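You operate a simulated robot arm through the tools that you are given. There is no shell and no other tool.

You are at the controls of a simulated two-armed robot. One attempt, no reset.

TASK
Stand the three aerials up and switch the white aerial box on.
Fine: three green lamps show; the router stays as it is; the clip stays.

Only the result counts: the job must be done as asked and must still hold three seconds after the hand-in. Knocking over, shifting, dropping, spilling or breaking anything else fails it.

THE ROBOT
Two 7-joint arms with fingered hands on one trunk that stands fixed in place. Base frame: the origin is at the foot of the trunk, x ahead of it, y to its left, z up. Readings come in cm, rad, newtons and seconds.
The left shoulder is at [6, 17.7, 100], the right one opposite. With the tool pointing down near the work surface each hand reaches from about 40 to 96 cm from the base axis, measured 20 degrees to its own side. Payload 4 kg a hand.
The tool frame of a hand sits at the grasp point between the pads (the TCP): z along the fingers, y along the line on which they close. The tips reach 3.7 cm beyond it. The gripper opens to 12.4 cm; its body begins 4.3 cm behind the TCP. The gripper is a hand of 3 fingers: y runs from the thumb to the fingers, the wrist lies at [-1.5, -10.8, -20.2] in the tool frame.
Orientation is told as [roll, pitch, yaw] about the base's x, y, z axes, in that order, counted from this pose: with the fingers straight down and the wrist toward the robot, the tool's x, y and z point along [0, 1, 0], [1, 0, 0] and [0, 0, -1] of the base frame.

THE INTERFACE
- The arms move only by the tool apply_moves. It takes "left_motion", "right_motion" or both (then of equal length, played together; a hand with none holds still); each is a list of rows, each a list of 6 numbers: the shift along the tool's x, y, z in units of 20 mm (1.0 is 20 mm), then the turn, a rotation vector about the tool's x, y, z in units of 4 degrees (1.0 is 4 degrees). In form: [[dx, dy, dz, ax, ay, az], ...]. A call has 1 to 20 rows; each row shifts and turns the commanded pose from where the row before left it, along the tool's axes as they then stand. A call with a number of a shift or a turn outside -1 to 1 is refused whole. Each row takes 0.2 s and may step no farther than 5 cm and 0.15 rad from the row before; otherwise, the whole call is refused. Where a pose cannot be reached the arm comes as near as it can. A force on the tool above 40 N (or 10 N above the force at the start of the call, whichever is more), or a blocked arm, ends the call early, and 0.2 s more pass. In this call time passes only in rows, and 0.2 s behind the last. The reply holds the time, the measured pose of the TCP, the force on the tool along the base axes, the opening and the grip force, in the units named above and with some noise, with the torque about the TCP (base axes, N m) and any sound that the robot's microphone picked up.
- Cameras (640 x 400 px; columns grow to the right, rows downward): "scene" is now at [6.06, 2.57, 167.39]; the picture's right is [0.28, -0.96, 0.00], its down [-0.43, -0.13, -0.89] and it looks along [0.86, 0.25, -0.45] (base axes); focal length 313 px, centre (320, 200). "left" rides on the left gripper at [-6.4, -7.6, -13.6] in its tool frame; the picture's right is [-0.84, -0.26, 0.48], its down [0.48, -0.76, 0.43] and it looks along [0.26, 0.60, 0.76] (tool axes); focal length 256 px, centre (320, 200). "right" rides on the right gripper at [6.4, -7.6, -13.7] in its tool frame; the picture's right is [-0.84, 0.26, -0.48], its down [-0.48, -0.76, 0.43] and it looks along [-0.26, 0.60, 0.76] (tool axes); focal length 256 px, centre (320, 200). There is no depth. A picture from a camera that has moved, and an enlarged one, comes with that camera's place and axes in the base frame and with its lens.
- capture(camera): a new picture of that camera. No time passes.
- raise_lower(by): slides the trunk up (or, below 0, down) by that many cm; the arms and the scene camera ride with it, the base frame stays. It gives what a move gives, with no picture.
- curl_fingers(index, middle, thumb_bend, thumb_turn, hand): sets how far each is bent, from 0 (flat) to 100 (curled in); at 30 the hand is open as for a grip, at 70 the pads meet at the TCP. One left out holds its place. A second passes; each finger stops where it meets its share of the squeeze, and holds until it gets a number again. It is the only way to open and close the hand. It gives what a move gives, with no picture; readings hold the bend of each and the force on the fingers (four entries, about 0 where the hand has none), thumb and palm. thumb_turn goes from beside the hand (0) to across from the fingers (100), as for a grip.
- head_to(pan, tilt): turns the head with the scene camera to pan (to the left, within 1.501 rad either way) and tilt (down, from -0.506 to 1.204), counted from straight ahead of the robot. It gives what a move gives.
- inspect(camera, box): a new picture of the part [left, top, right, bottom] of that camera's present view, enlarged. No time passes.
- job_done(): hands the job in; it is judged then, once.

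Nothing tells you positions but the pictures and the camera data. Unless the task says otherwise, let go and move clear before handing in.

The tools are called after ">>>" as a command line: name --argument value ..., lists and objects as JSON in quotes. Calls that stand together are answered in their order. apply_moves: Moves the arms, as the interface text tells. Its arguments: {"type":"object","properties":{"left_motion":{"type":"array","items":{"type":"array","items":{"type":"number"}}},"right_motion":{"type":"array","items":{"type":"array","items":{"type":"number"}}}},"required":[]} The other tools are called the same way: raise_lower (by) moves the trunk up or down; curl_fingers (index, middle, thumb_bend, thumb_turn, hand) moves the fingers one by one; head_to (pan, tilt) turns the head that bears the scene camera; capture (camera) takes a picture; inspect (camera, box) takes an enlarged picture of a part of a camera's view; job_done () hands the job in.

At the start:

```text
time: 0.0
left_ee_pos: [43.54, 28.44, 147.22]
left_orientation: [-0.001, 0.0, -0.001]
left_contact_force: [-0.2, 0.2, -0.1]
left_wrist_torque: [-0.02, -0.01, -0.02]
left_gripper_width: 12.37
left_gripper_force: 0.1
left_shape: jaw
left_bend: [30.0, 30.0, 30.0, 98.0]
left_finger forces: [0.0, 0.0, 0.0, 0.0, 0.0, 0.1]
right_ee_pos: [49.16, -17.02, 149.97]
right_orientation: [0.001, 0.0, -0.001]
right_contact_force: [0.6, 0.9, -0.4]
right_wrist_torque: [0.0, 0.01, 0.02]
right_gripper_width: 12.37
right_gripper_force: 0.0
right_shape: jaw
right_bend: [30.0, 30.0, 30.0, 98.0]
right_finger forces: [0.0, 0.0, 0.0, 0.1, 0.1, 0.0]
trunk travel left (down, up): [-52.5, 6.5]
head pan, tilt (commanded): [0.286, 0.464]
```

scene: 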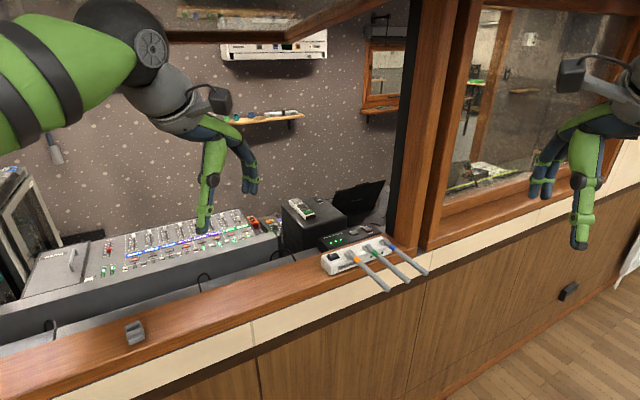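
right: 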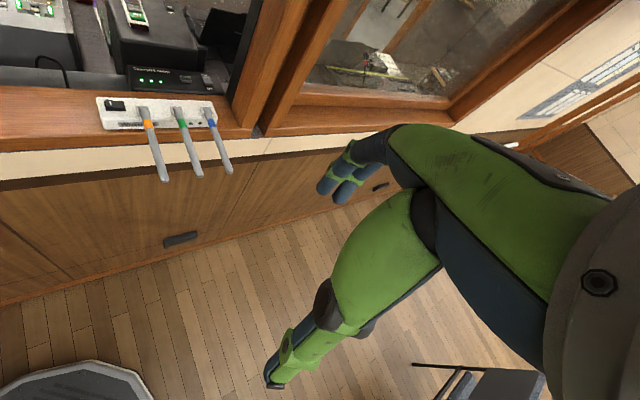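
left: 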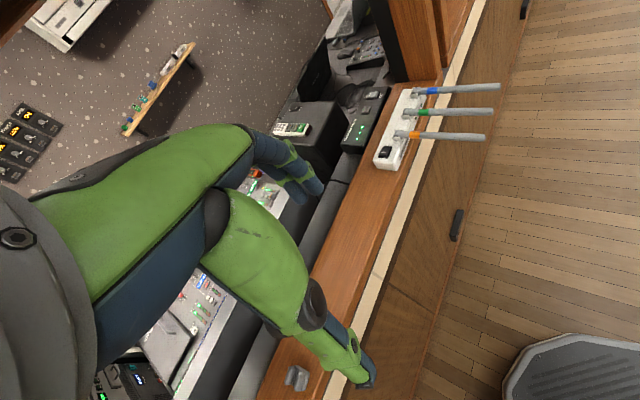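

I see a white box on a wooden sill with three aerials (orange, green, blue collars) folded out toward the robot over the edge, a router with green lamps behind it, and a grey clip at the left on the sill. I'll look closer before moving.

>>> inspect --camera "scene" --box '[290, 210, 450, 310]'

>>> inspect --camera "right" --box '[80, 50, 260, 200]'

>>> inspect --camera "left" --box '[330, 60, 530, 190]'

```text
4.00 times, centred on (370, 260) of scene
camera zoom: at [6.06, 2.57, 167.39], right [0.28, -0.96, 0.0], down [-0.43, -0.13, -0.89], along [0.86, 0.25, -0.45], focal length 1254 px, centre (120, -40)
```

zoom: 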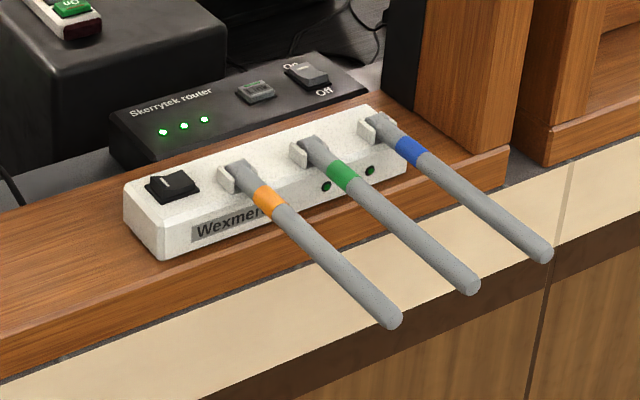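

```text
2.67 times, centred on (170, 125) of right
camera zoom: at [41.56, -10.61, 163.67], right [0.26, -0.84, 0.48], down [-0.76, -0.48, -0.44], along [0.6, -0.25, -0.76], focal length 683 px, centre (720, 400)
```

zoom: 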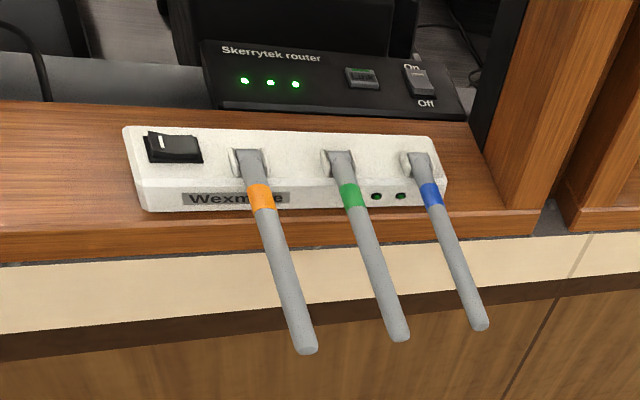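

```text
3.08 times, centred on (430, 125) of left
camera zoom: at [35.75, 22.21, 160.79], right [-0.26, -0.84, -0.48], down [-0.76, 0.48, -0.43], along [0.6, 0.26, -0.76], focal length 788 px, centre (-18, 431)
```

zoom: 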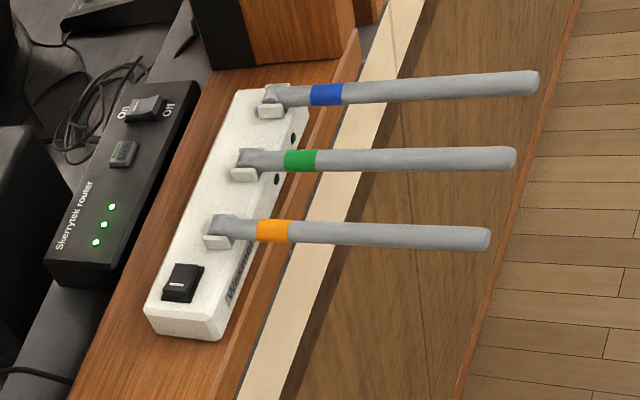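

The three aerials look about 17 cm long, hinged along a box that lies at about -45° on the sill, with the rocker at its left end. I'll take closer views of the rocker, the hinges, the clip and the hands before planning.

>>> inspect --camera "scene" --box '[315, 235, 395, 285]'

>>> inspect --camera "right" --box '[90, 80, 170, 130]'

>>> inspect --camera "left" --box '[365, 80, 445, 180]'

>>> inspect --camera "left" --box '[230, 290, 390, 390]'

>>> inspect --camera "scene" --box '[100, 300, 180, 350]'

>>> inspect --camera "right" --box '[170, 80, 250, 130]'

```text
8.00 times, centred on (355, 260) of scene
camera zoom: at [6.06, 2.57, 167.39], right [0.28, -0.96, 0.0], down [-0.43, -0.13, -0.89], along [0.86, 0.25, -0.45], focal length 2507 px, centre (40, -280)
```

zoom: 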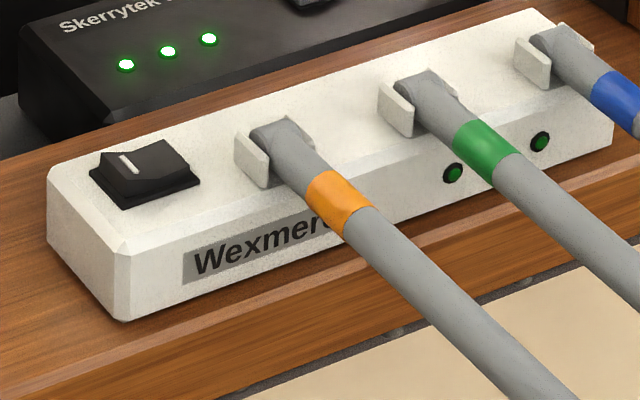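

```text
8.00 times, centred on (130, 105) of right
camera zoom: at [41.56, -10.61, 163.67], right [0.26, -0.84, 0.48], down [-0.76, -0.48, -0.44], along [0.6, -0.25, -0.76], focal length 2048 px, centre (1840, 960)
```

zoom: 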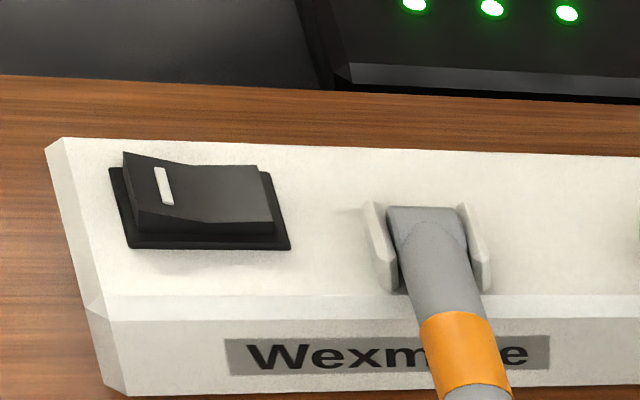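

```text
4.00 times, centred on (405, 130) of left
camera zoom: at [35.75, 22.21, 160.79], right [-0.26, -0.84, -0.48], down [-0.76, 0.48, -0.43], along [0.6, 0.26, -0.76], focal length 1024 px, centre (-20, 480)
```

zoom: 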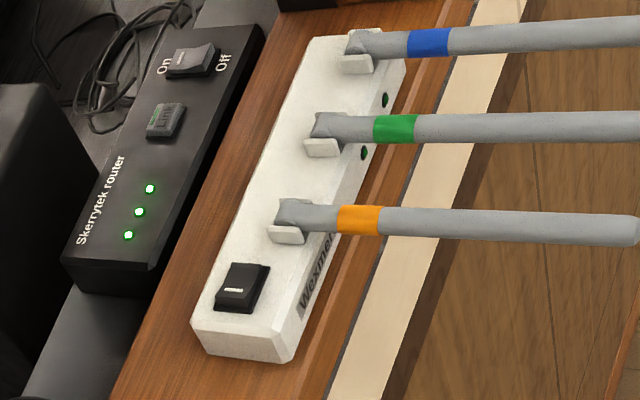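

```text
4.00 times, centred on (310, 340) of left
camera zoom: at [35.75, 22.21, 160.79], right [-0.26, -0.84, -0.48], down [-0.76, 0.48, -0.43], along [0.6, 0.26, -0.76], focal length 1024 px, centre (360, -360)
```

zoom: 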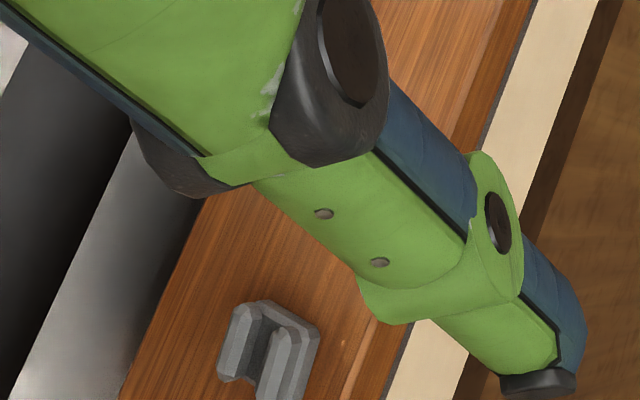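

```text
8.00 times, centred on (140, 325) of scene
camera zoom: at [6.06, 2.57, 167.39], right [0.28, -0.96, 0.0], down [-0.43, -0.13, -0.89], along [0.86, 0.25, -0.45], focal length 2507 px, centre (1760, -800)
```

zoom: 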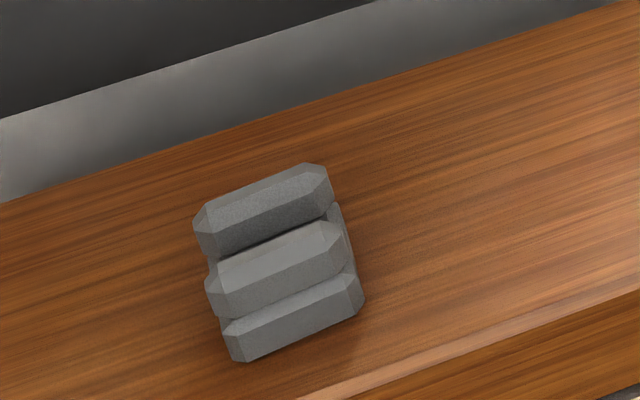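

```text
8.00 times, centred on (210, 105) of right
camera zoom: at [41.56, -10.61, 163.67], right [0.26, -0.84, 0.48], down [-0.76, -0.48, -0.44], along [0.6, -0.25, -0.76], focal length 2048 px, centre (1200, 960)
```

zoom: 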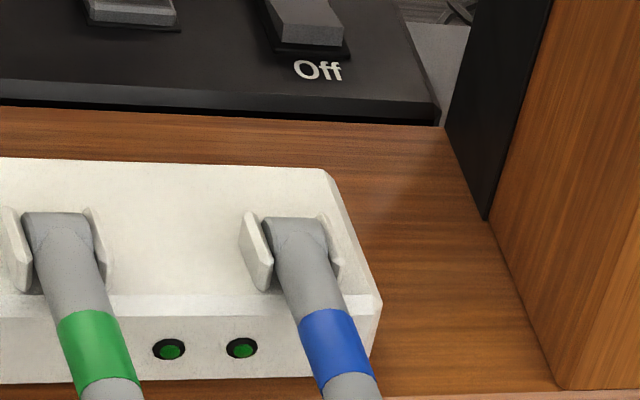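

The box's rocker has its marked end up (off) and two of its own lamps are visible and dark; the clip is far off to the left on the sill. I'll turn the left hand in free space so its closing line runs along the box, with the fingers tilted forward.

>>> apply_moves --left_motion '[[0, 0, 0, 0, 0, 0.9375], [0, 0, 0, 0, 0, 0.9375], [0, 0, 0, 0, 0, 0.9375], [0, 0, 0, 0, 0, 0.9375], [0, 0, 0, 0, 0, 0.9375], [0, 0, 0, 0, 0, 0.9375], [0, 0, 0, 0, 0, 0.9375], [0, 0, 0, 0, 0, 0.9375], [0, 0, 0, 0, 0, 0.9375], [0, 0, 0, 0, 0, 0.9375], [0, 0, 0, 0, 0, 0.9375], [0, 0, 0, 0, 0, 0.9375]]'

```text
time: 2.6
left_ee_pos: [43.52, 28.55, 147.16]
left_orientation: [0.0, 0.001, -0.787]
left_contact_force: [0.1, 0.5, -0.7]
left_wrist_torque: [-0.01, 0.02, 0.01]
left_gripper_width: 12.38
left_gripper_force: 0.0
left_shape: jaw
left_bend: [30.0, 30.0, 30.0, 98.0]
left_finger forces: [0.0, 0.0, 0.0, 0.0, 0.0, 0.0]
right_ee_pos: [49.18, -17.07, 149.92]
right_orientation: [0.003, 0.001, 0.001]
right_contact_force: [0.0, 0.1, -0.2]
right_wrist_torque: [0.0, 0.01, 0.01]
right_gripper_width: 12.35
right_gripper_force: 0.1
right_shape: jaw
right_bend: [30.0, 30.0, 30.0, 98.0]
right_finger forces: [0.1, 0.1, 0.0, 0.1, 0.0, 0.1]
trunk travel left (down, up): [-52.5, 6.5]
head pan, tilt (commanded): [0.286, 0.464]
```

The left hand's yaw is right, so its closing line now lies along the box. Next I raise the trunk a little for reach and bring the hand across, high up, while tilting the fingers 30° forward.

>>> raise_lower --by 5

>>> apply_moves --left_motion '[[0.1, 1, 0, 0, 0.375, 0], [0.1, 1, 0, 0, 0.375, 0], [0.1, 1, 0, 0, 0.375, 0], [0.1, 1, 0, 0, 0.375, 0], [0.1, 1, 0, 0, 0.375, 0], [0.1, 1, 0, 0, 0.375, 0], [0.1, 1, 0, 0, 0.375, 0], [0.1, 1, 0, 0, 0.375, 0], [0.1, 1, 0, 0, 0.375, 0], [0.1, 1, 0, 0, 0.375, 0], [0, 1, 0, 0, 0.375, 0], [0, 1, 0, 0, 0.375, 0], [0, 1, 0, 0, 0.375, 0], [0, 1, 0, 0, 0.375, 0], [0, 1, 0, 0, 0.375, 0], [0, 1, 0, 0, 0.375, 0], [0, 1, 0, 0, 0.375, 0], [0, 1, 0, 0, 0.375, 0], [0, 1, 0, 0, 0.375, 0], [0, 1, 0, 0, 0.375, 0]]'

>>> capture --camera "scene"

>>> capture --camera "left"

>>> capture --camera "right"

```text
time: 3.5
left_ee_pos: [43.43, 28.66, 152.22]
left_orientation: [0.001, 0.0, -0.785]
left_contact_force: [0.3, 0.0, 0.3]
left_wrist_torque: [0.02, -0.02, 0.01]
left_gripper_width: 12.34
left_gripper_force: 0.0
left_shape: jaw
left_bend: [30.0, 30.0, 30.0, 98.0]
left_finger forces: [0.1, 0.1, 0.0, 0.0, 0.0, 0.1]
right_ee_pos: [49.21, -17.07, 154.97]
right_orientation: [0.003, -0.001, 0.0]
right_contact_force: [-0.5, -0.5, 0.1]
right_wrist_torque: [0.03, 0.03, 0.02]
right_gripper_width: 12.33
right_gripper_force: 0.0
right_shape: jaw
right_bend: [30.0, 30.0, 30.0, 98.0]
right_finger forces: [0.0, 0.1, 0.1, 0.0, 0.1, 0.0]
trunk travel left (down, up): [-57.5, 1.5]
head pan, tilt (commanded): [0.286, 0.464]
```

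```text
time: 7.7
left_ee_pos: [73.13, 1.62, 152.5]
left_orientation: [0.526, 0.001, -0.786]
left_contact_force: [0.6, -0.4, -0.8]
left_wrist_torque: [0.0, 0.02, 0.03]
left_gripper_width: 12.36
left_gripper_force: 0.0
left_shape: jaw
left_bend: [30.0, 30.0, 30.0, 98.0]
left_finger forces: [0.0, 0.1, 0.0, 0.0, 0.0, 0.0]
right_ee_pos: [49.23, -17.14, 154.89]
right_orientation: [0.002, 0.0, 0.001]
right_contact_force: [-0.4, -0.3, -0.1]
right_wrist_torque: [0.03, 0.03, 0.03]
right_gripper_width: 12.35
right_gripper_force: 0.0
right_shape: jaw
right_bend: [30.0, 30.0, 30.0, 98.0]
right_finger forces: [0.0, 0.0, 0.0, 0.0, 0.1, 0.0]
trunk travel left (down, up): [-57.5, 1.5]
head pan, tilt (commanded): [0.286, 0.464]
```

```text
taken
camera scene: at [6.14, 2.48, 172.39], right [0.28, -0.96, 0.0], down [-0.43, -0.13, -0.89], along [0.86, 0.25, -0.45], focal length 313 px, centre (320, 200)
```

scene: 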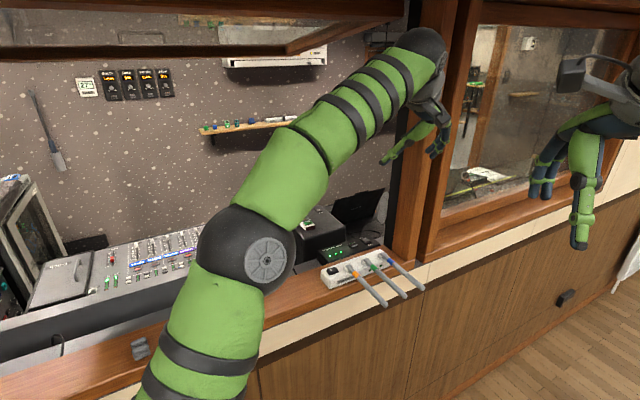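

```text
taken
camera left: at [58.96, -1.78, 160.96], right [-0.52, -0.16, -0.84], down [-0.09, 0.99, -0.13], along [0.85, 0.0, -0.53], focal length 256 px, centre (320, 200)
```

left: 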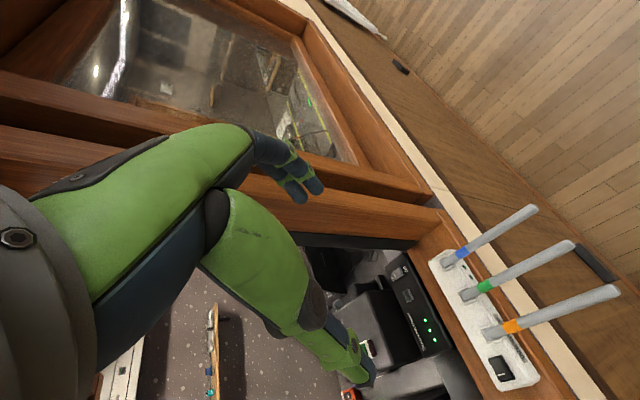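

```text
taken
camera right: at [41.65, -10.7, 168.64], right [0.26, -0.84, 0.48], down [-0.76, -0.48, -0.43], along [0.6, -0.25, -0.76], focal length 256 px, centre (320, 200)
```

right: 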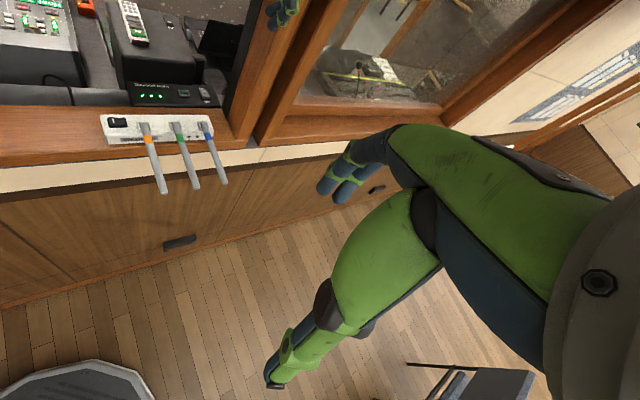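

The left hand is now above and to the right of the aerials with the right tilt. I'll take enlarged views from all three cameras to pin down hinge and tip positions.

>>> inspect --camera "left" --box '[420, 190, 640, 400]'

>>> inspect --camera "scene" --box '[310, 230, 438, 310]'

>>> inspect --camera "right" --box '[90, 100, 250, 200]'

```text
1.90 times, centred on (530, 295) of left
camera zoom: at [58.96, -1.78, 160.96], right [-0.52, -0.16, -0.84], down [-0.09, 0.99, -0.13], along [0.85, 0.0, -0.53], focal length 488 px, centre (-80, 19)
```

zoom: 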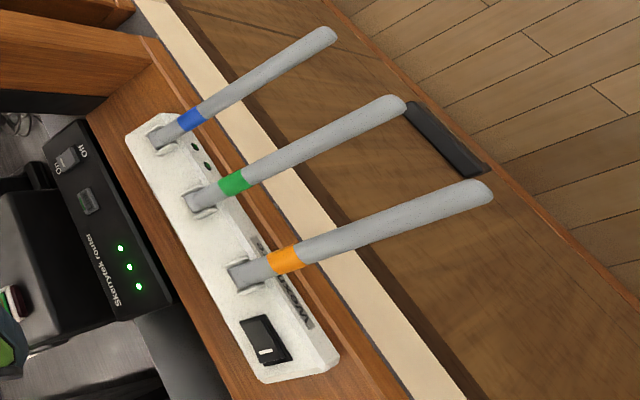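

```text
5.00 times, centred on (374, 270) of scene
camera zoom: at [6.14, 2.48, 172.39], right [0.28, -0.96, 0.0], down [-0.43, -0.13, -0.89], along [0.86, 0.25, -0.45], focal length 1567 px, centre (50, -150)
```

zoom: 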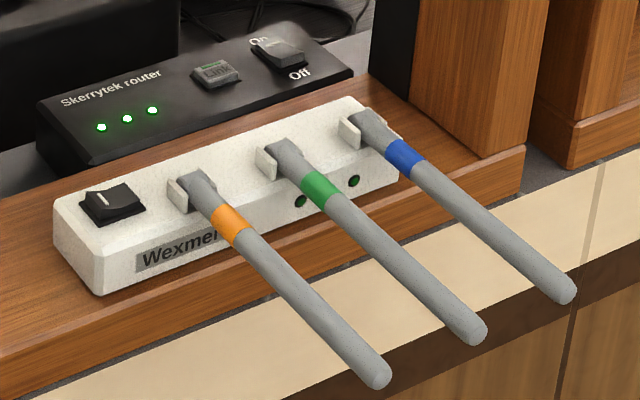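

```text
4.00 times, centred on (170, 150) of right
camera zoom: at [41.65, -10.7, 168.64], right [0.26, -0.84, 0.48], down [-0.76, -0.48, -0.43], along [0.6, -0.25, -0.76], focal length 1024 px, centre (920, 400)
```

zoom: 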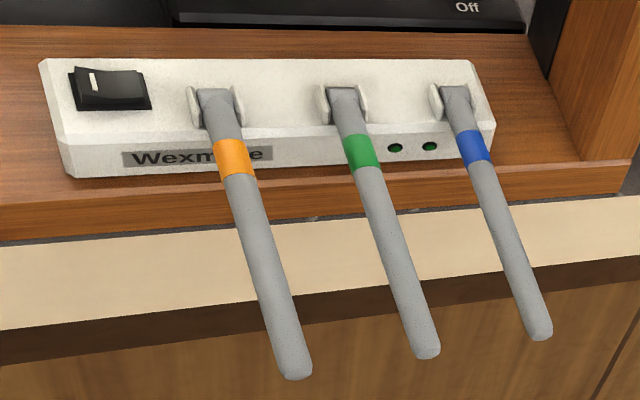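

I place the hinge line from orange (77.3, 14.7, 115) to blue (86.1, 5.9, 115), with 6.2 cm between aerials that lie level toward the robot, about 16.7 cm long. I'll narrow the left hand so it fits between neighbours and look at its shape.

>>> curl_fingers --hand "left" --index 54 --middle 54 --thumb_bend 54 --thumb_turn 100

>>> capture --camera "left"

>>> inspect --camera "scene" --box '[340, 10, 500, 190]'

```text
time: 8.7
left_ee_pos: [73.13, 1.79, 152.58]
left_orientation: [0.523, 0.001, -0.785]
left_contact_force: [0.2, 0.7, -0.3]
left_wrist_torque: [0.01, 0.02, 0.0]
left_gripper_width: 5.0
left_gripper_force: 0.0
left_shape: fingers
left_bend: [54.0, 54.0, 54.0, 100.0]
left_finger forces: [0.0, 0.0, 0.1, 0.1, 0.0, 0.0]
right_ee_pos: [49.24, -17.1, 154.95]
right_orientation: [0.002, 0.0, 0.0]
right_contact_force: [0.0, 0.5, 0.0]
right_wrist_torque: [-0.03, 0.01, 0.0]
right_gripper_width: 12.34
right_gripper_force: 0.0
right_shape: jaw
right_bend: [30.0, 30.0, 30.0, 98.0]
right_finger forces: [0.0, 0.0, 0.0, 0.0, 0.0, 0.0]
trunk travel left (down, up): [-57.5, 1.5]
head pan, tilt (commanded): [0.286, 0.464]
```

```text
taken
camera left: at [58.89, -1.66, 160.98], right [-0.52, -0.16, -0.84], down [-0.09, 0.99, -0.13], along [0.85, 0.0, -0.53], focal length 256 px, centre (320, 200)
```

left: 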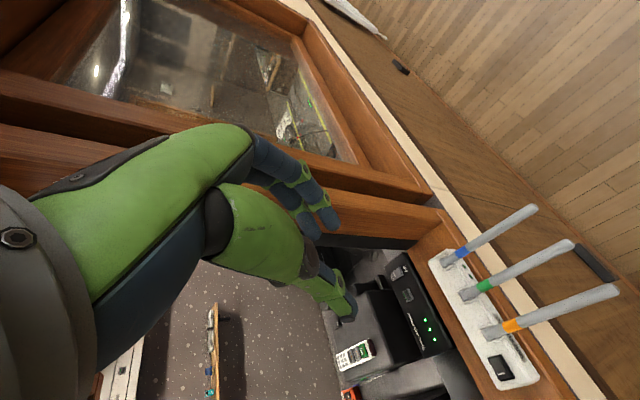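

```text
2.22 times, centred on (420, 100) of scene
camera zoom: at [6.07, 2.57, 172.39], right [0.28, -0.96, 0.0], down [-0.43, -0.13, -0.89], along [0.86, 0.25, -0.45], focal length 696 px, centre (98, 422)
```

zoom: 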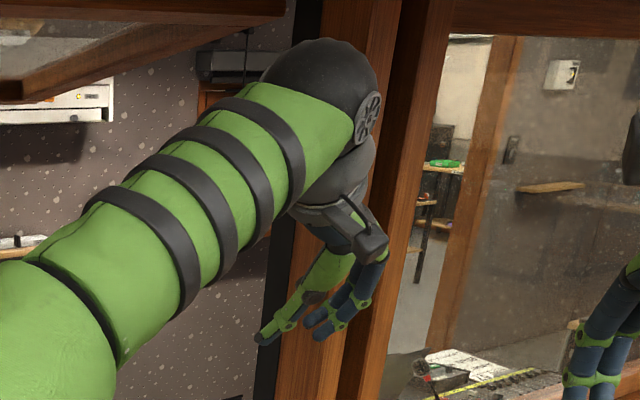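

The hand narrowed to 5 cm. The air above the blue hinge is empty, so I'll move to the pose where the hand would hold the upright blue aerial to test the reach before touching anything.

>>> apply_moves --left_motion '[[-0.061, 0.221, 0.975, 0, 0, 0], [-0.061, 0.221, 0.975, 0, 0, 0], [-0.061, 0.221, 0.975, 0, 0, 0], [-0.061, 0.221, 0.975, 0, 0, 0], [-0.061, 0.221, 0.975, 0, 0, 0], [-0.061, 0.221, 0.975, 0, 0, 0], [-0.061, 0.221, 0.975, 0, 0, 0], [-0.061, 0.221, 0.975, 0, 0, 0], [-0.061, 0.221, 0.975, 0, 0, 0], [-0.061, 0.221, 0.975, 0, 0, 0], [-0.061, 0.221, 0.975, 0, 0, 0], [-0.061, 0.221, 0.975, 0, 0, 0], [-0.061, 0.221, 0.975, 0, 0, 0], [-0.061, 0.221, 0.975, 0, 0, 0]]'

>>> capture --camera "scene"

>>> capture --camera "left"

>>> capture --camera "right"

```text
time: 11.7
left_ee_pos: [86.32, 6.01, 127.95]
left_orientation: [0.525, 0.0, -0.785]
left_contact_force: [0.5, 0.5, 0.6]
left_wrist_torque: [-0.02, 0.02, -0.03]
left_gripper_width: 5.01
left_gripper_force: 0.2
left_shape: fingers
left_bend: [54.0, 54.0, 54.0, 100.0]
left_finger forces: [0.0, 0.0, 0.0, 0.0, 0.0, 0.0]
right_ee_pos: [49.22, -17.02, 154.96]
right_orientation: [0.001, 0.002, 0.001]
right_contact_force: [-0.8, 0.5, -0.4]
right_wrist_torque: [-0.02, 0.02, -0.01]
right_gripper_width: 12.36
right_gripper_force: 0.0
right_shape: jaw
right_bend: [30.0, 30.0, 30.0, 98.0]
right_finger forces: [0.0, 0.0, 0.0, 0.0, 0.0, 0.0]
trunk travel left (down, up): [-57.5, 1.5]
head pan, tilt (commanded): [0.286, 0.464]
```

```text
taken
camera scene: at [6.14, 2.57, 172.39], right [0.28, -0.96, 0.0], down [-0.43, -0.13, -0.89], along [0.86, 0.25, -0.45], focal length 313 px, centre (320, 200)
```

scene: 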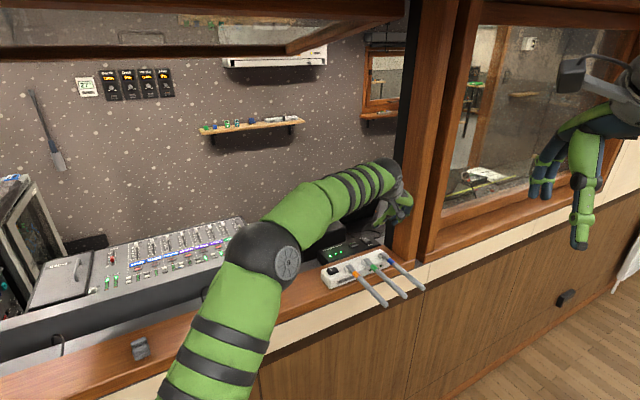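

```text
taken
camera left: at [72.12, 2.58, 136.45], right [-0.52, -0.16, -0.84], down [-0.09, 0.99, -0.13], along [0.85, 0.0, -0.53], focal length 256 px, centre (320, 200)
```

left: 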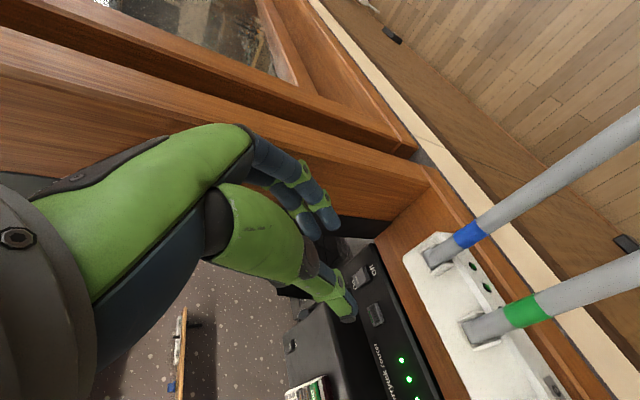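

```text
taken
camera right: at [41.64, -10.61, 168.65], right [0.26, -0.84, 0.48], down [-0.76, -0.48, -0.43], along [0.6, -0.25, -0.76], focal length 256 px, centre (320, 200)
```

right: 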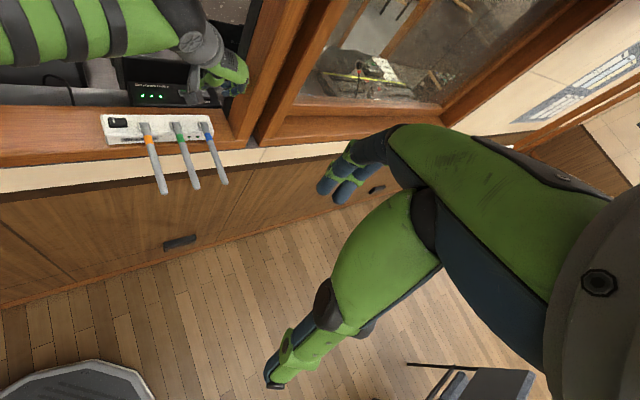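

The pose is reachable. Let me check closely how the hand sits relative to the window post and the blue hinge.

>>> inspect --camera "right" --box '[160, 20, 270, 170]'

>>> inspect --camera "scene" --box '[310, 150, 438, 310]'

>>> inspect --camera "left" --box '[230, 100, 550, 350]'

```text
2.67 times, centred on (215, 95) of right
camera zoom: at [41.64, -10.61, 168.65], right [0.26, -0.84, 0.48], down [-0.76, -0.48, -0.43], along [0.6, -0.25, -0.76], focal length 683 px, centre (600, 480)
```

zoom: 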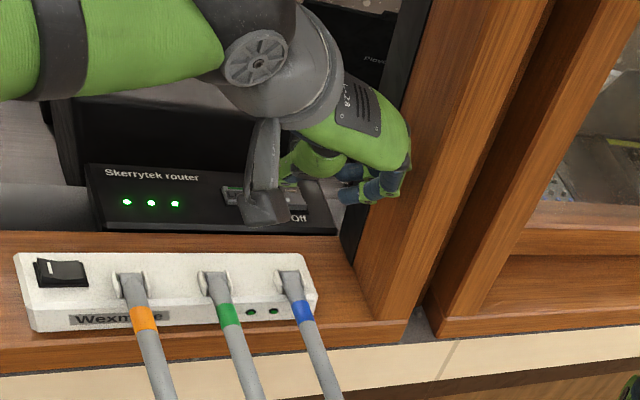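

```text
2.50 times, centred on (374, 230) of scene
camera zoom: at [6.14, 2.57, 172.39], right [0.28, -0.96, 0.0], down [-0.43, -0.13, -0.89], along [0.86, 0.25, -0.45], focal length 784 px, centre (185, 125)
```

zoom: 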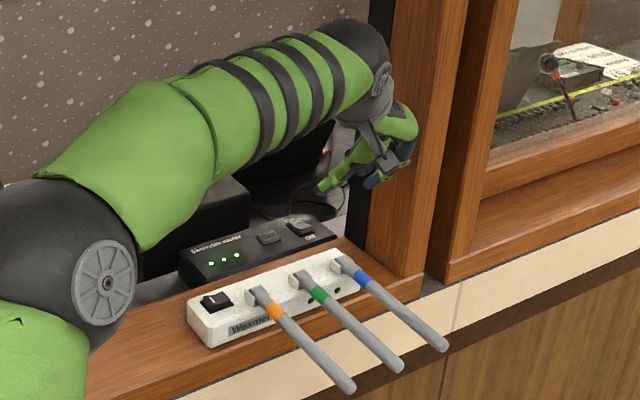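

```text
1.60 times, centred on (390, 225) of left
camera zoom: at [72.12, 2.58, 136.45], right [-0.52, -0.16, -0.84], down [-0.09, 0.99, -0.13], along [0.85, 0.0, -0.53], focal length 410 px, centre (208, 160)
```

zoom: 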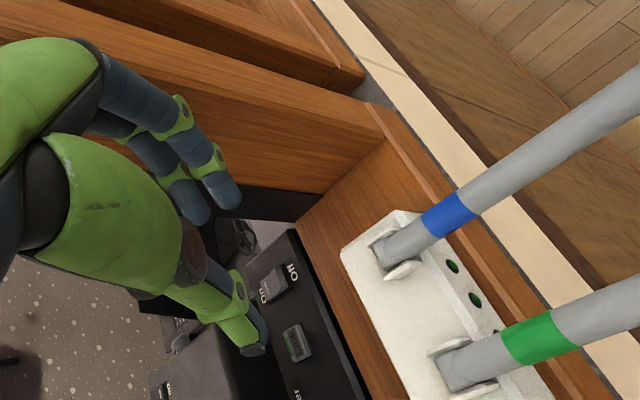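

The hand clears the post by a few centimetres, and the third lamp sits behind the green aerial. I'll now bring the hand down and back, along where the blue tip lies, stopping just above it.

>>> apply_moves --left_motion '[[-0.9275, 0, 0.081, 0, 0, 0], [-0.9275, 0, 0.081, 0, 0, 0], [-0.9275, 0, 0.081, 0, 0, 0], [-0.9275, 0, 0.081, 0, 0, 0], [-0.9275, 0, 0.081, 0, 0, 0], [-0.9275, 0, 0.081, 0, 0, 0], [-0.9275, 0, 0.081, 0, 0, 0], [-0.9275, 0, 0.081, 0, 0, 0]]'

>>> capture --camera "left"

>>> inspect --camera "right" --box '[100, 50, 280, 230]'

>>> inspect --camera "scene" --box '[310, 180, 470, 330]'

```text
time: 13.5
left_ee_pos: [77.4, -2.8, 119.38]
left_orientation: [0.524, 0.0, -0.785]
left_contact_force: [0.0, 0.7, 0.1]
left_wrist_torque: [-0.02, 0.0, 0.02]
left_gripper_width: 5.0
left_gripper_force: 0.0
left_shape: fingers
left_bend: [54.0, 54.0, 54.0, 100.0]
left_finger forces: [0.0, 0.0, 0.1, 0.0, 0.1, 0.1]
right_ee_pos: [49.14, -17.07, 154.87]
right_orientation: [0.002, 0.0, 0.002]
right_contact_force: [0.8, -0.4, 0.5]
right_wrist_torque: [0.03, 0.0, 0.03]
right_gripper_width: 12.37
right_gripper_force: 0.1
right_shape: jaw
right_bend: [30.0, 30.0, 30.0, 98.0]
right_finger forces: [0.0, 0.1, 0.0, 0.1, 0.0, 0.1]
trunk travel left (down, up): [-57.5, 1.5]
head pan, tilt (commanded): [0.286, 0.464]
```

```text
taken
camera left: at [63.22, -6.08, 127.85], right [-0.52, -0.16, -0.84], down [-0.09, 0.99, -0.13], along [0.85, 0.0, -0.53], focal length 256 px, centre (320, 200)
```

left: 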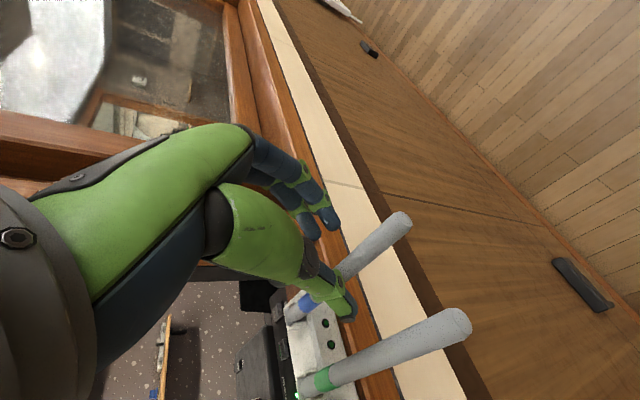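

```text
2.22 times, centred on (190, 140) of right
camera zoom: at [41.55, -10.67, 168.67], right [0.26, -0.84, 0.48], down [-0.76, -0.48, -0.44], along [0.6, -0.25, -0.76], focal length 569 px, centre (609, 333)
```

zoom: 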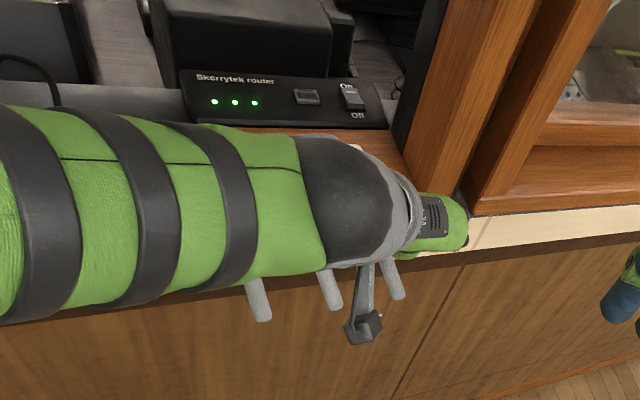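

```text
2.67 times, centred on (390, 255) of scene
camera zoom: at [6.05, 2.51, 172.4], right [0.28, -0.96, 0.0], down [-0.43, -0.13, -0.89], along [0.86, 0.25, -0.45], focal length 836 px, centre (133, 53)
```

zoom: 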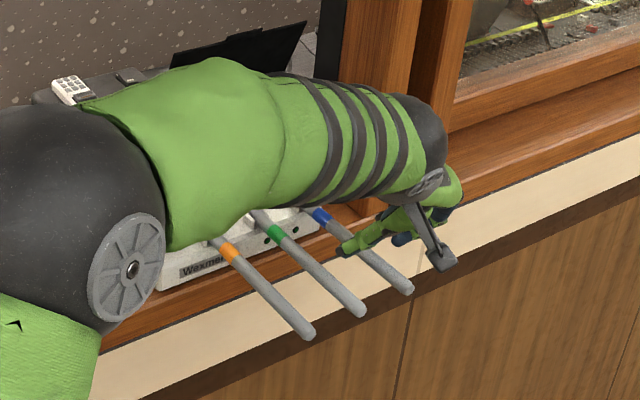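

The blue aerial is lying between thumb and fingers in the left camera's view. I'll zoom in to check side clearance before lowering.

>>> inspect --camera "left" --box '[260, 160, 500, 400]'

>>> inspect --camera "scene" --box '[380, 220, 460, 280]'

```text
1.67 times, centred on (380, 280) of left
camera zoom: at [63.22, -6.08, 127.85], right [-0.52, -0.16, -0.84], down [-0.09, 0.99, -0.13], along [0.85, 0.0, -0.53], focal length 427 px, centre (220, 67)
```

zoom: 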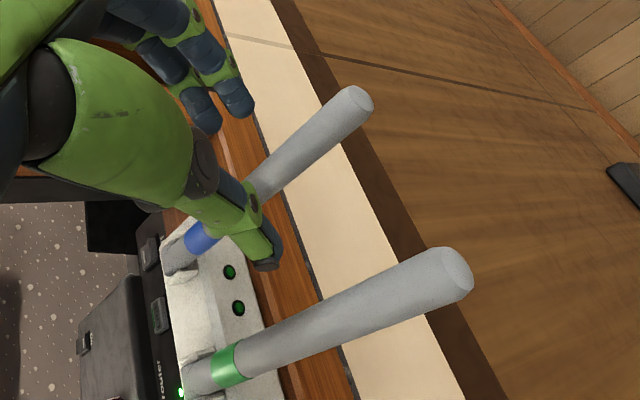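

```text
6.67 times, centred on (420, 250) of scene
camera zoom: at [6.05, 2.51, 172.4], right [0.28, -0.96, 0.0], down [-0.43, -0.13, -0.89], along [0.86, 0.25, -0.45], focal length 2089 px, centre (-347, -133)
```

zoom: 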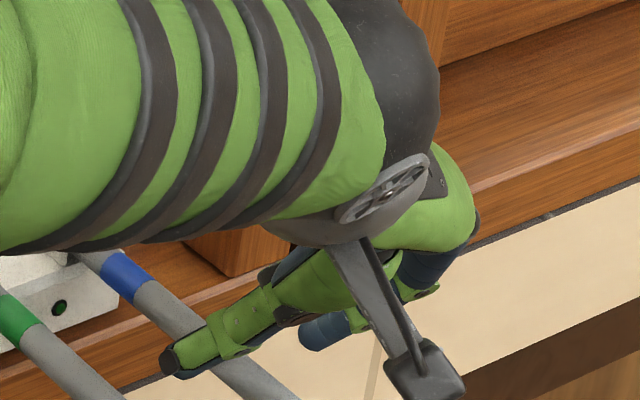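

Side clearances look even, about a centimetre to the green aerial. I'll lower gently so the blue aerial sits between the pads.

>>> apply_moves --left_motion '[[-0.219, 0, 0.297, 0, 0, 0], [-0.219, 0, 0.297, 0, 0, 0], [-0.219, 0, 0.297, 0, 0, 0], [-0.219, 0, 0.297, 0, 0, 0], [-0.219, 0, 0.297, 0, 0, 0], [-0.219, 0, 0.297, 0, 0, 0]]'

>>> inspect --camera "left" --box '[260, 160, 500, 400]'

>>> inspect --camera "scene" --box '[350, 210, 450, 310]'

>>> inspect --camera "right" --box '[130, 90, 280, 210]'

```text
time: 14.9
left_ee_pos: [77.12, -3.08, 114.98]
left_orientation: [0.523, -0.001, -0.786]
left_contact_force: [0.5, -0.4, 0.3]
left_wrist_torque: [0.04, -0.02, 0.01]
left_gripper_width: 4.99
left_gripper_force: 0.1
left_shape: fingers
left_bend: [54.0, 54.0, 54.0, 100.0]
left_finger forces: [0.1, 0.1, 0.0, 0.1, 0.1, 0.1]
right_ee_pos: [49.21, -16.98, 154.91]
right_orientation: [0.001, -0.001, 0.001]
right_contact_force: [-0.1, 0.0, 0.5]
right_wrist_torque: [0.02, 0.0, 0.0]
right_gripper_width: 12.38
right_gripper_force: 0.1
right_shape: jaw
right_bend: [30.0, 30.0, 30.0, 98.0]
right_finger forces: [0.1, 0.0, 0.0, 0.0, 0.1, 0.0]
trunk travel left (down, up): [-57.5, 1.5]
head pan, tilt (commanded): [0.286, 0.464]
```

```text
1.67 times, centred on (380, 280) of left
camera zoom: at [62.88, -6.36, 123.53], right [-0.52, -0.16, -0.84], down [-0.09, 0.99, -0.13], along [0.85, 0.0, -0.53], focal length 427 px, centre (220, 67)
```

zoom: 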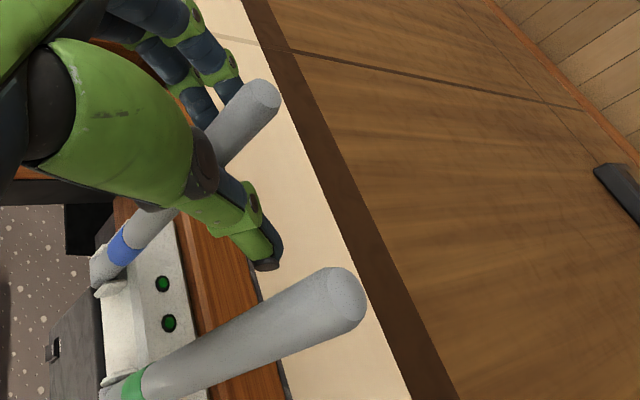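

```text
4.00 times, centred on (400, 260) of scene
camera zoom: at [6.08, 2.56, 172.39], right [0.28, -0.96, 0.0], down [-0.43, -0.13, -0.89], along [0.86, 0.25, -0.45], focal length 1254 px, centre (0, -40)
```

zoom: 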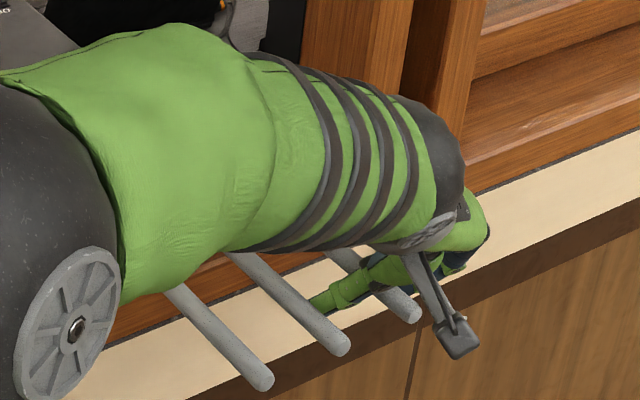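

```text
3.33 times, centred on (205, 150) of right
camera zoom: at [41.58, -10.63, 168.67], right [0.26, -0.84, 0.48], down [-0.76, -0.48, -0.43], along [0.6, -0.25, -0.76], focal length 853 px, centre (703, 367)
```

zoom: 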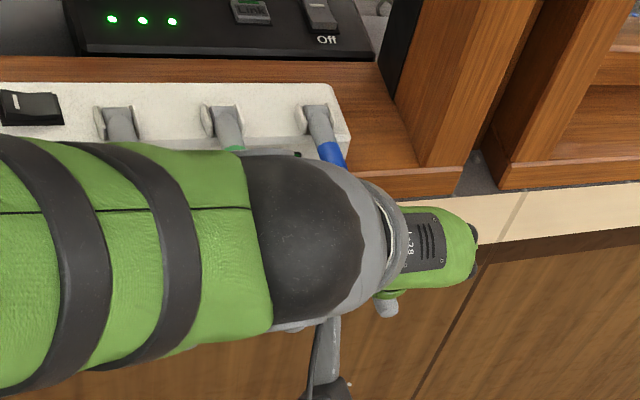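

The blue aerial sits between thumb and fingers at the grasp point. I'll close lightly on it.

>>> curl_fingers --hand "left" --index 66 --middle 66 --thumb_bend 66

>>> inspect --camera "left" --box '[260, 160, 500, 400]'

```text
time: 15.9
left_ee_pos: [76.94, -2.79, 114.99]
left_orientation: [0.523, -0.002, -0.786]
left_contact_force: [-12.7, 11.7, 0.0]
left_wrist_torque: [0.05, 0.04, -0.04]
left_gripper_width: 2.41
left_gripper_force: 8.4
left_shape: fingers
left_bend: [66.0, 66.0, 62.0, 100.0]
left_finger forces: [0.1, 0.1, 0.1, 0.0, 17.3, 0.1]
right_ee_pos: [49.03, -16.89, 154.93]
right_orientation: [0.0, 0.0, -0.002]
right_contact_force: [-0.9, -0.1, 0.0]
right_wrist_torque: [0.03, 0.0, -0.01]
right_gripper_width: 12.35
right_gripper_force: 0.0
right_shape: jaw
right_bend: [30.0, 30.0, 30.0, 98.0]
right_finger forces: [0.0, 0.1, 0.1, 0.0, 0.0, 0.0]
trunk travel left (down, up): [-57.5, 1.5]
head pan, tilt (commanded): [0.286, 0.464]
```

```text
1.67 times, centred on (380, 280) of left
camera zoom: at [62.78, -6.16, 123.59], right [-0.52, -0.16, -0.84], down [-0.09, 0.99, -0.13], along [0.85, 0.0, -0.53], focal length 427 px, centre (220, 67)
```

zoom: 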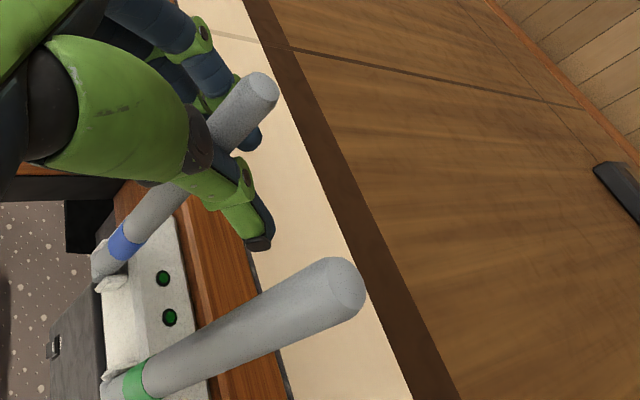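

Only the thumb met the aerial, so the hand sits about half a centimetre too far to the right. I'll relax the thumb, shift the hand left and close again evenly.

>>> curl_fingers --hand "left" --thumb_bend 58 --index 60 --middle 60

>>> apply_moves --left_motion '[[0, -0.12, 0, 0, 0, 0], [0, -0.12, 0, 0, 0, 0]]'

>>> curl_fingers --hand "left" --index 65 --middle 65 --thumb_bend 65

```text
time: 16.9
left_ee_pos: [77.04, -3.1, 114.96]
left_orientation: [0.524, 0.001, -0.786]
left_contact_force: [0.0, 1.0, 0.0]
left_wrist_torque: [0.01, 0.03, -0.02]
left_gripper_width: 3.6
left_gripper_force: 0.0
left_shape: fingers
left_bend: [60.0, 60.0, 57.0, 100.0]
left_finger forces: [0.1, 0.0, 0.1, 0.0, 0.2, 0.0]
right_ee_pos: [49.08, -17.12, 155.07]
right_orientation: [0.003, 0.0, -0.001]
right_contact_force: [-0.8, -0.5, -0.1]
right_wrist_torque: [0.0, 0.0, 0.05]
right_gripper_width: 12.34
right_gripper_force: 0.1
right_shape: jaw
right_bend: [30.0, 30.0, 30.0, 98.0]
right_finger forces: [0.1, 0.0, 0.0, 0.0, 0.0, 0.0]
trunk travel left (down, up): [-57.5, 1.5]
head pan, tilt (commanded): [0.286, 0.464]
```

```text
time: 17.5
left_ee_pos: [76.67, -2.88, 115.07]
left_orientation: [0.525, 0.001, -0.785]
left_contact_force: [-0.4, 0.2, 0.4]
left_wrist_torque: [-0.01, 0.0, 0.03]
left_gripper_width: 3.59
left_gripper_force: 0.0
left_shape: fingers
left_bend: [60.0, 60.0, 57.0, 100.0]
left_finger forces: [0.0, 0.0, 0.0, 0.0, 0.1, 0.1]
right_ee_pos: [49.05, -17.1, 154.92]
right_orientation: [0.003, -0.001, 0.0]
right_contact_force: [-1.0, 0.0, 0.3]
right_wrist_torque: [-0.01, -0.02, 0.0]
right_gripper_width: 12.37
right_gripper_force: 0.0
right_shape: jaw
right_bend: [30.0, 30.0, 30.0, 98.0]
right_finger forces: [0.0, 0.1, 0.0, 0.1, 0.0, 0.1]
trunk travel left (down, up): [-57.5, 1.5]
head pan, tilt (commanded): [0.286, 0.464]
```

```text
time: 18.5
left_ee_pos: [76.64, -2.57, 115.01]
left_orientation: [0.524, 0.0, -0.785]
left_contact_force: [-4.7, 5.7, 0.0]
left_wrist_torque: [0.03, -0.02, 0.0]
left_gripper_width: 2.19
left_gripper_force: 3.9
left_shape: fingers
left_bend: [65.0, 65.0, 64.0, 100.0]
left_finger forces: [0.1, 0.0, 0.1, 0.0, 7.5, 0.0]
right_ee_pos: [48.99, -16.92, 154.94]
right_orientation: [-0.001, 0.002, -0.001]
right_contact_force: [0.5, 0.8, -1.1]
right_wrist_torque: [0.01, 0.01, -0.02]
right_gripper_width: 12.37
right_gripper_force: 0.1
right_shape: jaw
right_bend: [30.0, 30.0, 30.0, 98.0]
right_finger forces: [0.1, 0.0, 0.1, 0.1, 0.0, 0.0]
trunk travel left (down, up): [-57.5, 1.5]
head pan, tilt (commanded): [0.286, 0.464]
```

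The thumb now touches lightly. I'll close the two fingers further until they meet the aerial.

>>> curl_fingers --hand "left" --index 70 --middle 70

>>> inspect --camera "left" --box '[260, 160, 500, 400]'

```text
time: 19.5
left_ee_pos: [76.8, -2.68, 114.96]
left_orientation: [0.525, 0.0, -0.786]
left_contact_force: [-5.0, 6.6, -0.2]
left_wrist_torque: [0.03, 0.04, -0.05]
left_gripper_width: 1.48
left_gripper_force: 4.3
left_shape: fingers
left_bend: [70.0, 70.0, 64.0, 100.0]
left_finger forces: [0.0, 0.0, 0.0, 0.0, 7.5, 0.0]
right_ee_pos: [49.06, -16.98, 155.04]
right_orientation: [-0.001, -0.002, 0.001]
right_contact_force: [-0.2, 0.0, 0.4]
right_wrist_torque: [-0.02, -0.03, 0.01]
right_gripper_width: 12.37
right_gripper_force: 0.1
right_shape: jaw
right_bend: [30.0, 30.0, 30.0, 98.0]
right_finger forces: [0.0, 0.0, 0.0, 0.0, 0.0, 0.0]
trunk travel left (down, up): [-57.5, 1.5]
head pan, tilt (commanded): [0.286, 0.464]
```

```text
1.67 times, centred on (380, 280) of left
camera zoom: at [62.5, -5.98, 123.58], right [-0.52, -0.16, -0.84], down [-0.09, 0.99, -0.14], along [0.85, 0.0, -0.53], focal length 427 px, centre (220, 67)
```

zoom: 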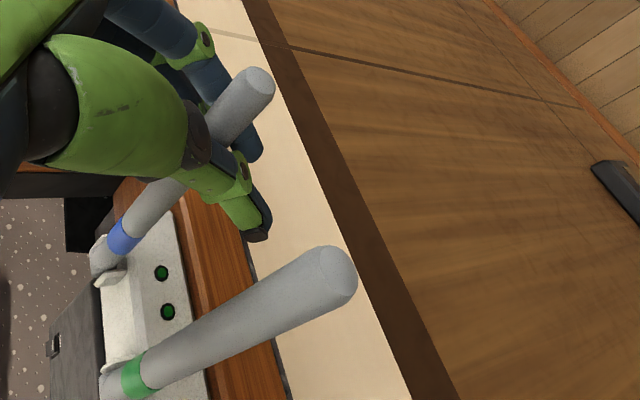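

The fingers still haven't met it, so I'll keep closing them in small amounts.

>>> curl_fingers --hand "left" --index 76 --middle 76

>>> capture --camera "left"

```text
time: 20.5
left_ee_pos: [76.68, -2.59, 114.88]
left_orientation: [0.526, 0.0, -0.787]
left_contact_force: [-1.8, 3.8, -2.2]
left_wrist_torque: [-0.09, 0.07, -0.09]
left_gripper_width: 0.83
left_gripper_force: 7.8
left_shape: fingers
left_bend: [75.0, 74.0, 63.0, 100.0]
left_finger forces: [0.0, 7.2, 0.0, 0.1, 8.0, 0.0]
right_ee_pos: [49.07, -17.05, 154.95]
right_orientation: [0.001, 0.002, -0.001]
right_contact_force: [-0.5, 0.1, 0.0]
right_wrist_torque: [0.01, 0.02, 0.0]
right_gripper_width: 12.38
right_gripper_force: 0.0
right_shape: jaw
right_bend: [30.0, 30.0, 30.0, 98.0]
right_finger forces: [0.0, 0.0, 0.1, 0.0, 0.0, 0.0]
trunk travel left (down, up): [-57.5, 1.5]
head pan, tilt (commanded): [0.286, 0.464]
```

```text
taken
camera left: at [62.55, -6.0, 123.55], right [-0.52, -0.16, -0.84], down [-0.09, 0.99, -0.14], along [0.85, 0.0, -0.53], focal length 256 px, centre (320, 200)
```

left: 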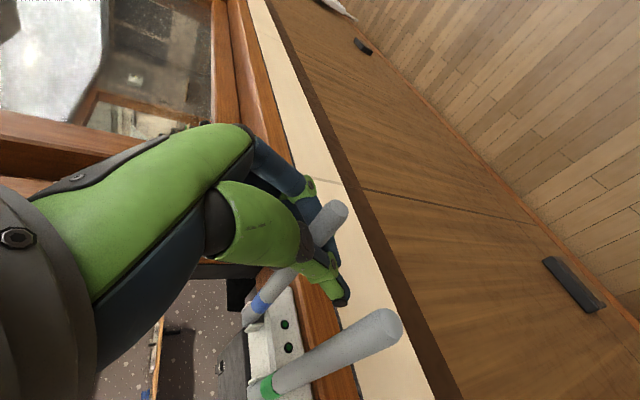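

Thumb and middle finger now hold the blue aerial with about 8 N. I'll start lifting it along the hinge arc, first a short piece to feel the resistance.

>>> apply_moves --left_motion '[[0.265, 0, -0.42, 0, 0, 0], [0.297, 0, -0.398, 0, 0, 0], [0.3275, 0, -0.373, 0, 0, 0], [0.3555, 0, -0.347, 0, 0, 0]]'

>>> capture --camera "left"

>>> inspect --camera "scene" --box '[350, 190, 460, 310]'

```text
time: 21.5
left_ee_pos: [77.23, -2.24, 118.84]
left_orientation: [0.523, 0.001, -0.784]
left_contact_force: [-0.2, 2.5, -3.4]
left_wrist_torque: [-0.27, 0.18, -0.19]
left_gripper_width: 0.8
left_gripper_force: 8.5
left_shape: fingers
left_bend: [75.0, 74.0, 63.0, 100.0]
left_finger forces: [0.1, 8.4, 0.0, 0.0, 7.7, 0.1]
right_ee_pos: [49.15, -17.14, 154.95]
right_orientation: [0.004, 0.001, -0.001]
right_contact_force: [0.0, -0.1, 0.0]
right_wrist_torque: [-0.01, -0.02, 0.04]
right_gripper_width: 12.38
right_gripper_force: 0.1
right_shape: jaw
right_bend: [30.0, 30.0, 30.0, 98.0]
right_finger forces: [0.1, 0.1, 0.1, 0.1, 0.1, 0.0]
trunk travel left (down, up): [-57.5, 1.5]
head pan, tilt (commanded): [0.286, 0.464]
```

```text
taken
camera left: at [62.93, -5.54, 127.42], right [-0.52, -0.16, -0.84], down [-0.09, 0.99, -0.14], along [0.85, 0.0, -0.53], focal length 256 px, centre (320, 200)
```

left: 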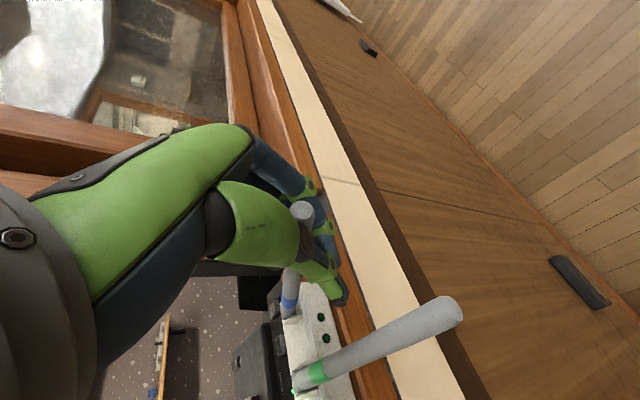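

```text
3.33 times, centred on (405, 250) of scene
camera zoom: at [6.11, 2.6, 172.39], right [0.28, -0.96, 0.0], down [-0.43, -0.13, -0.89], along [0.86, 0.25, -0.45], focal length 1045 px, centre (37, 33)
```

zoom: 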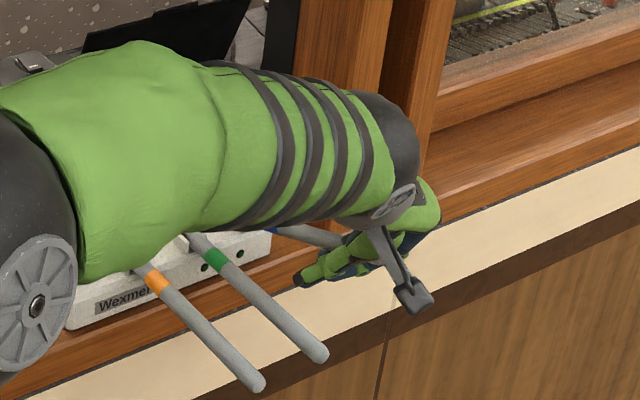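

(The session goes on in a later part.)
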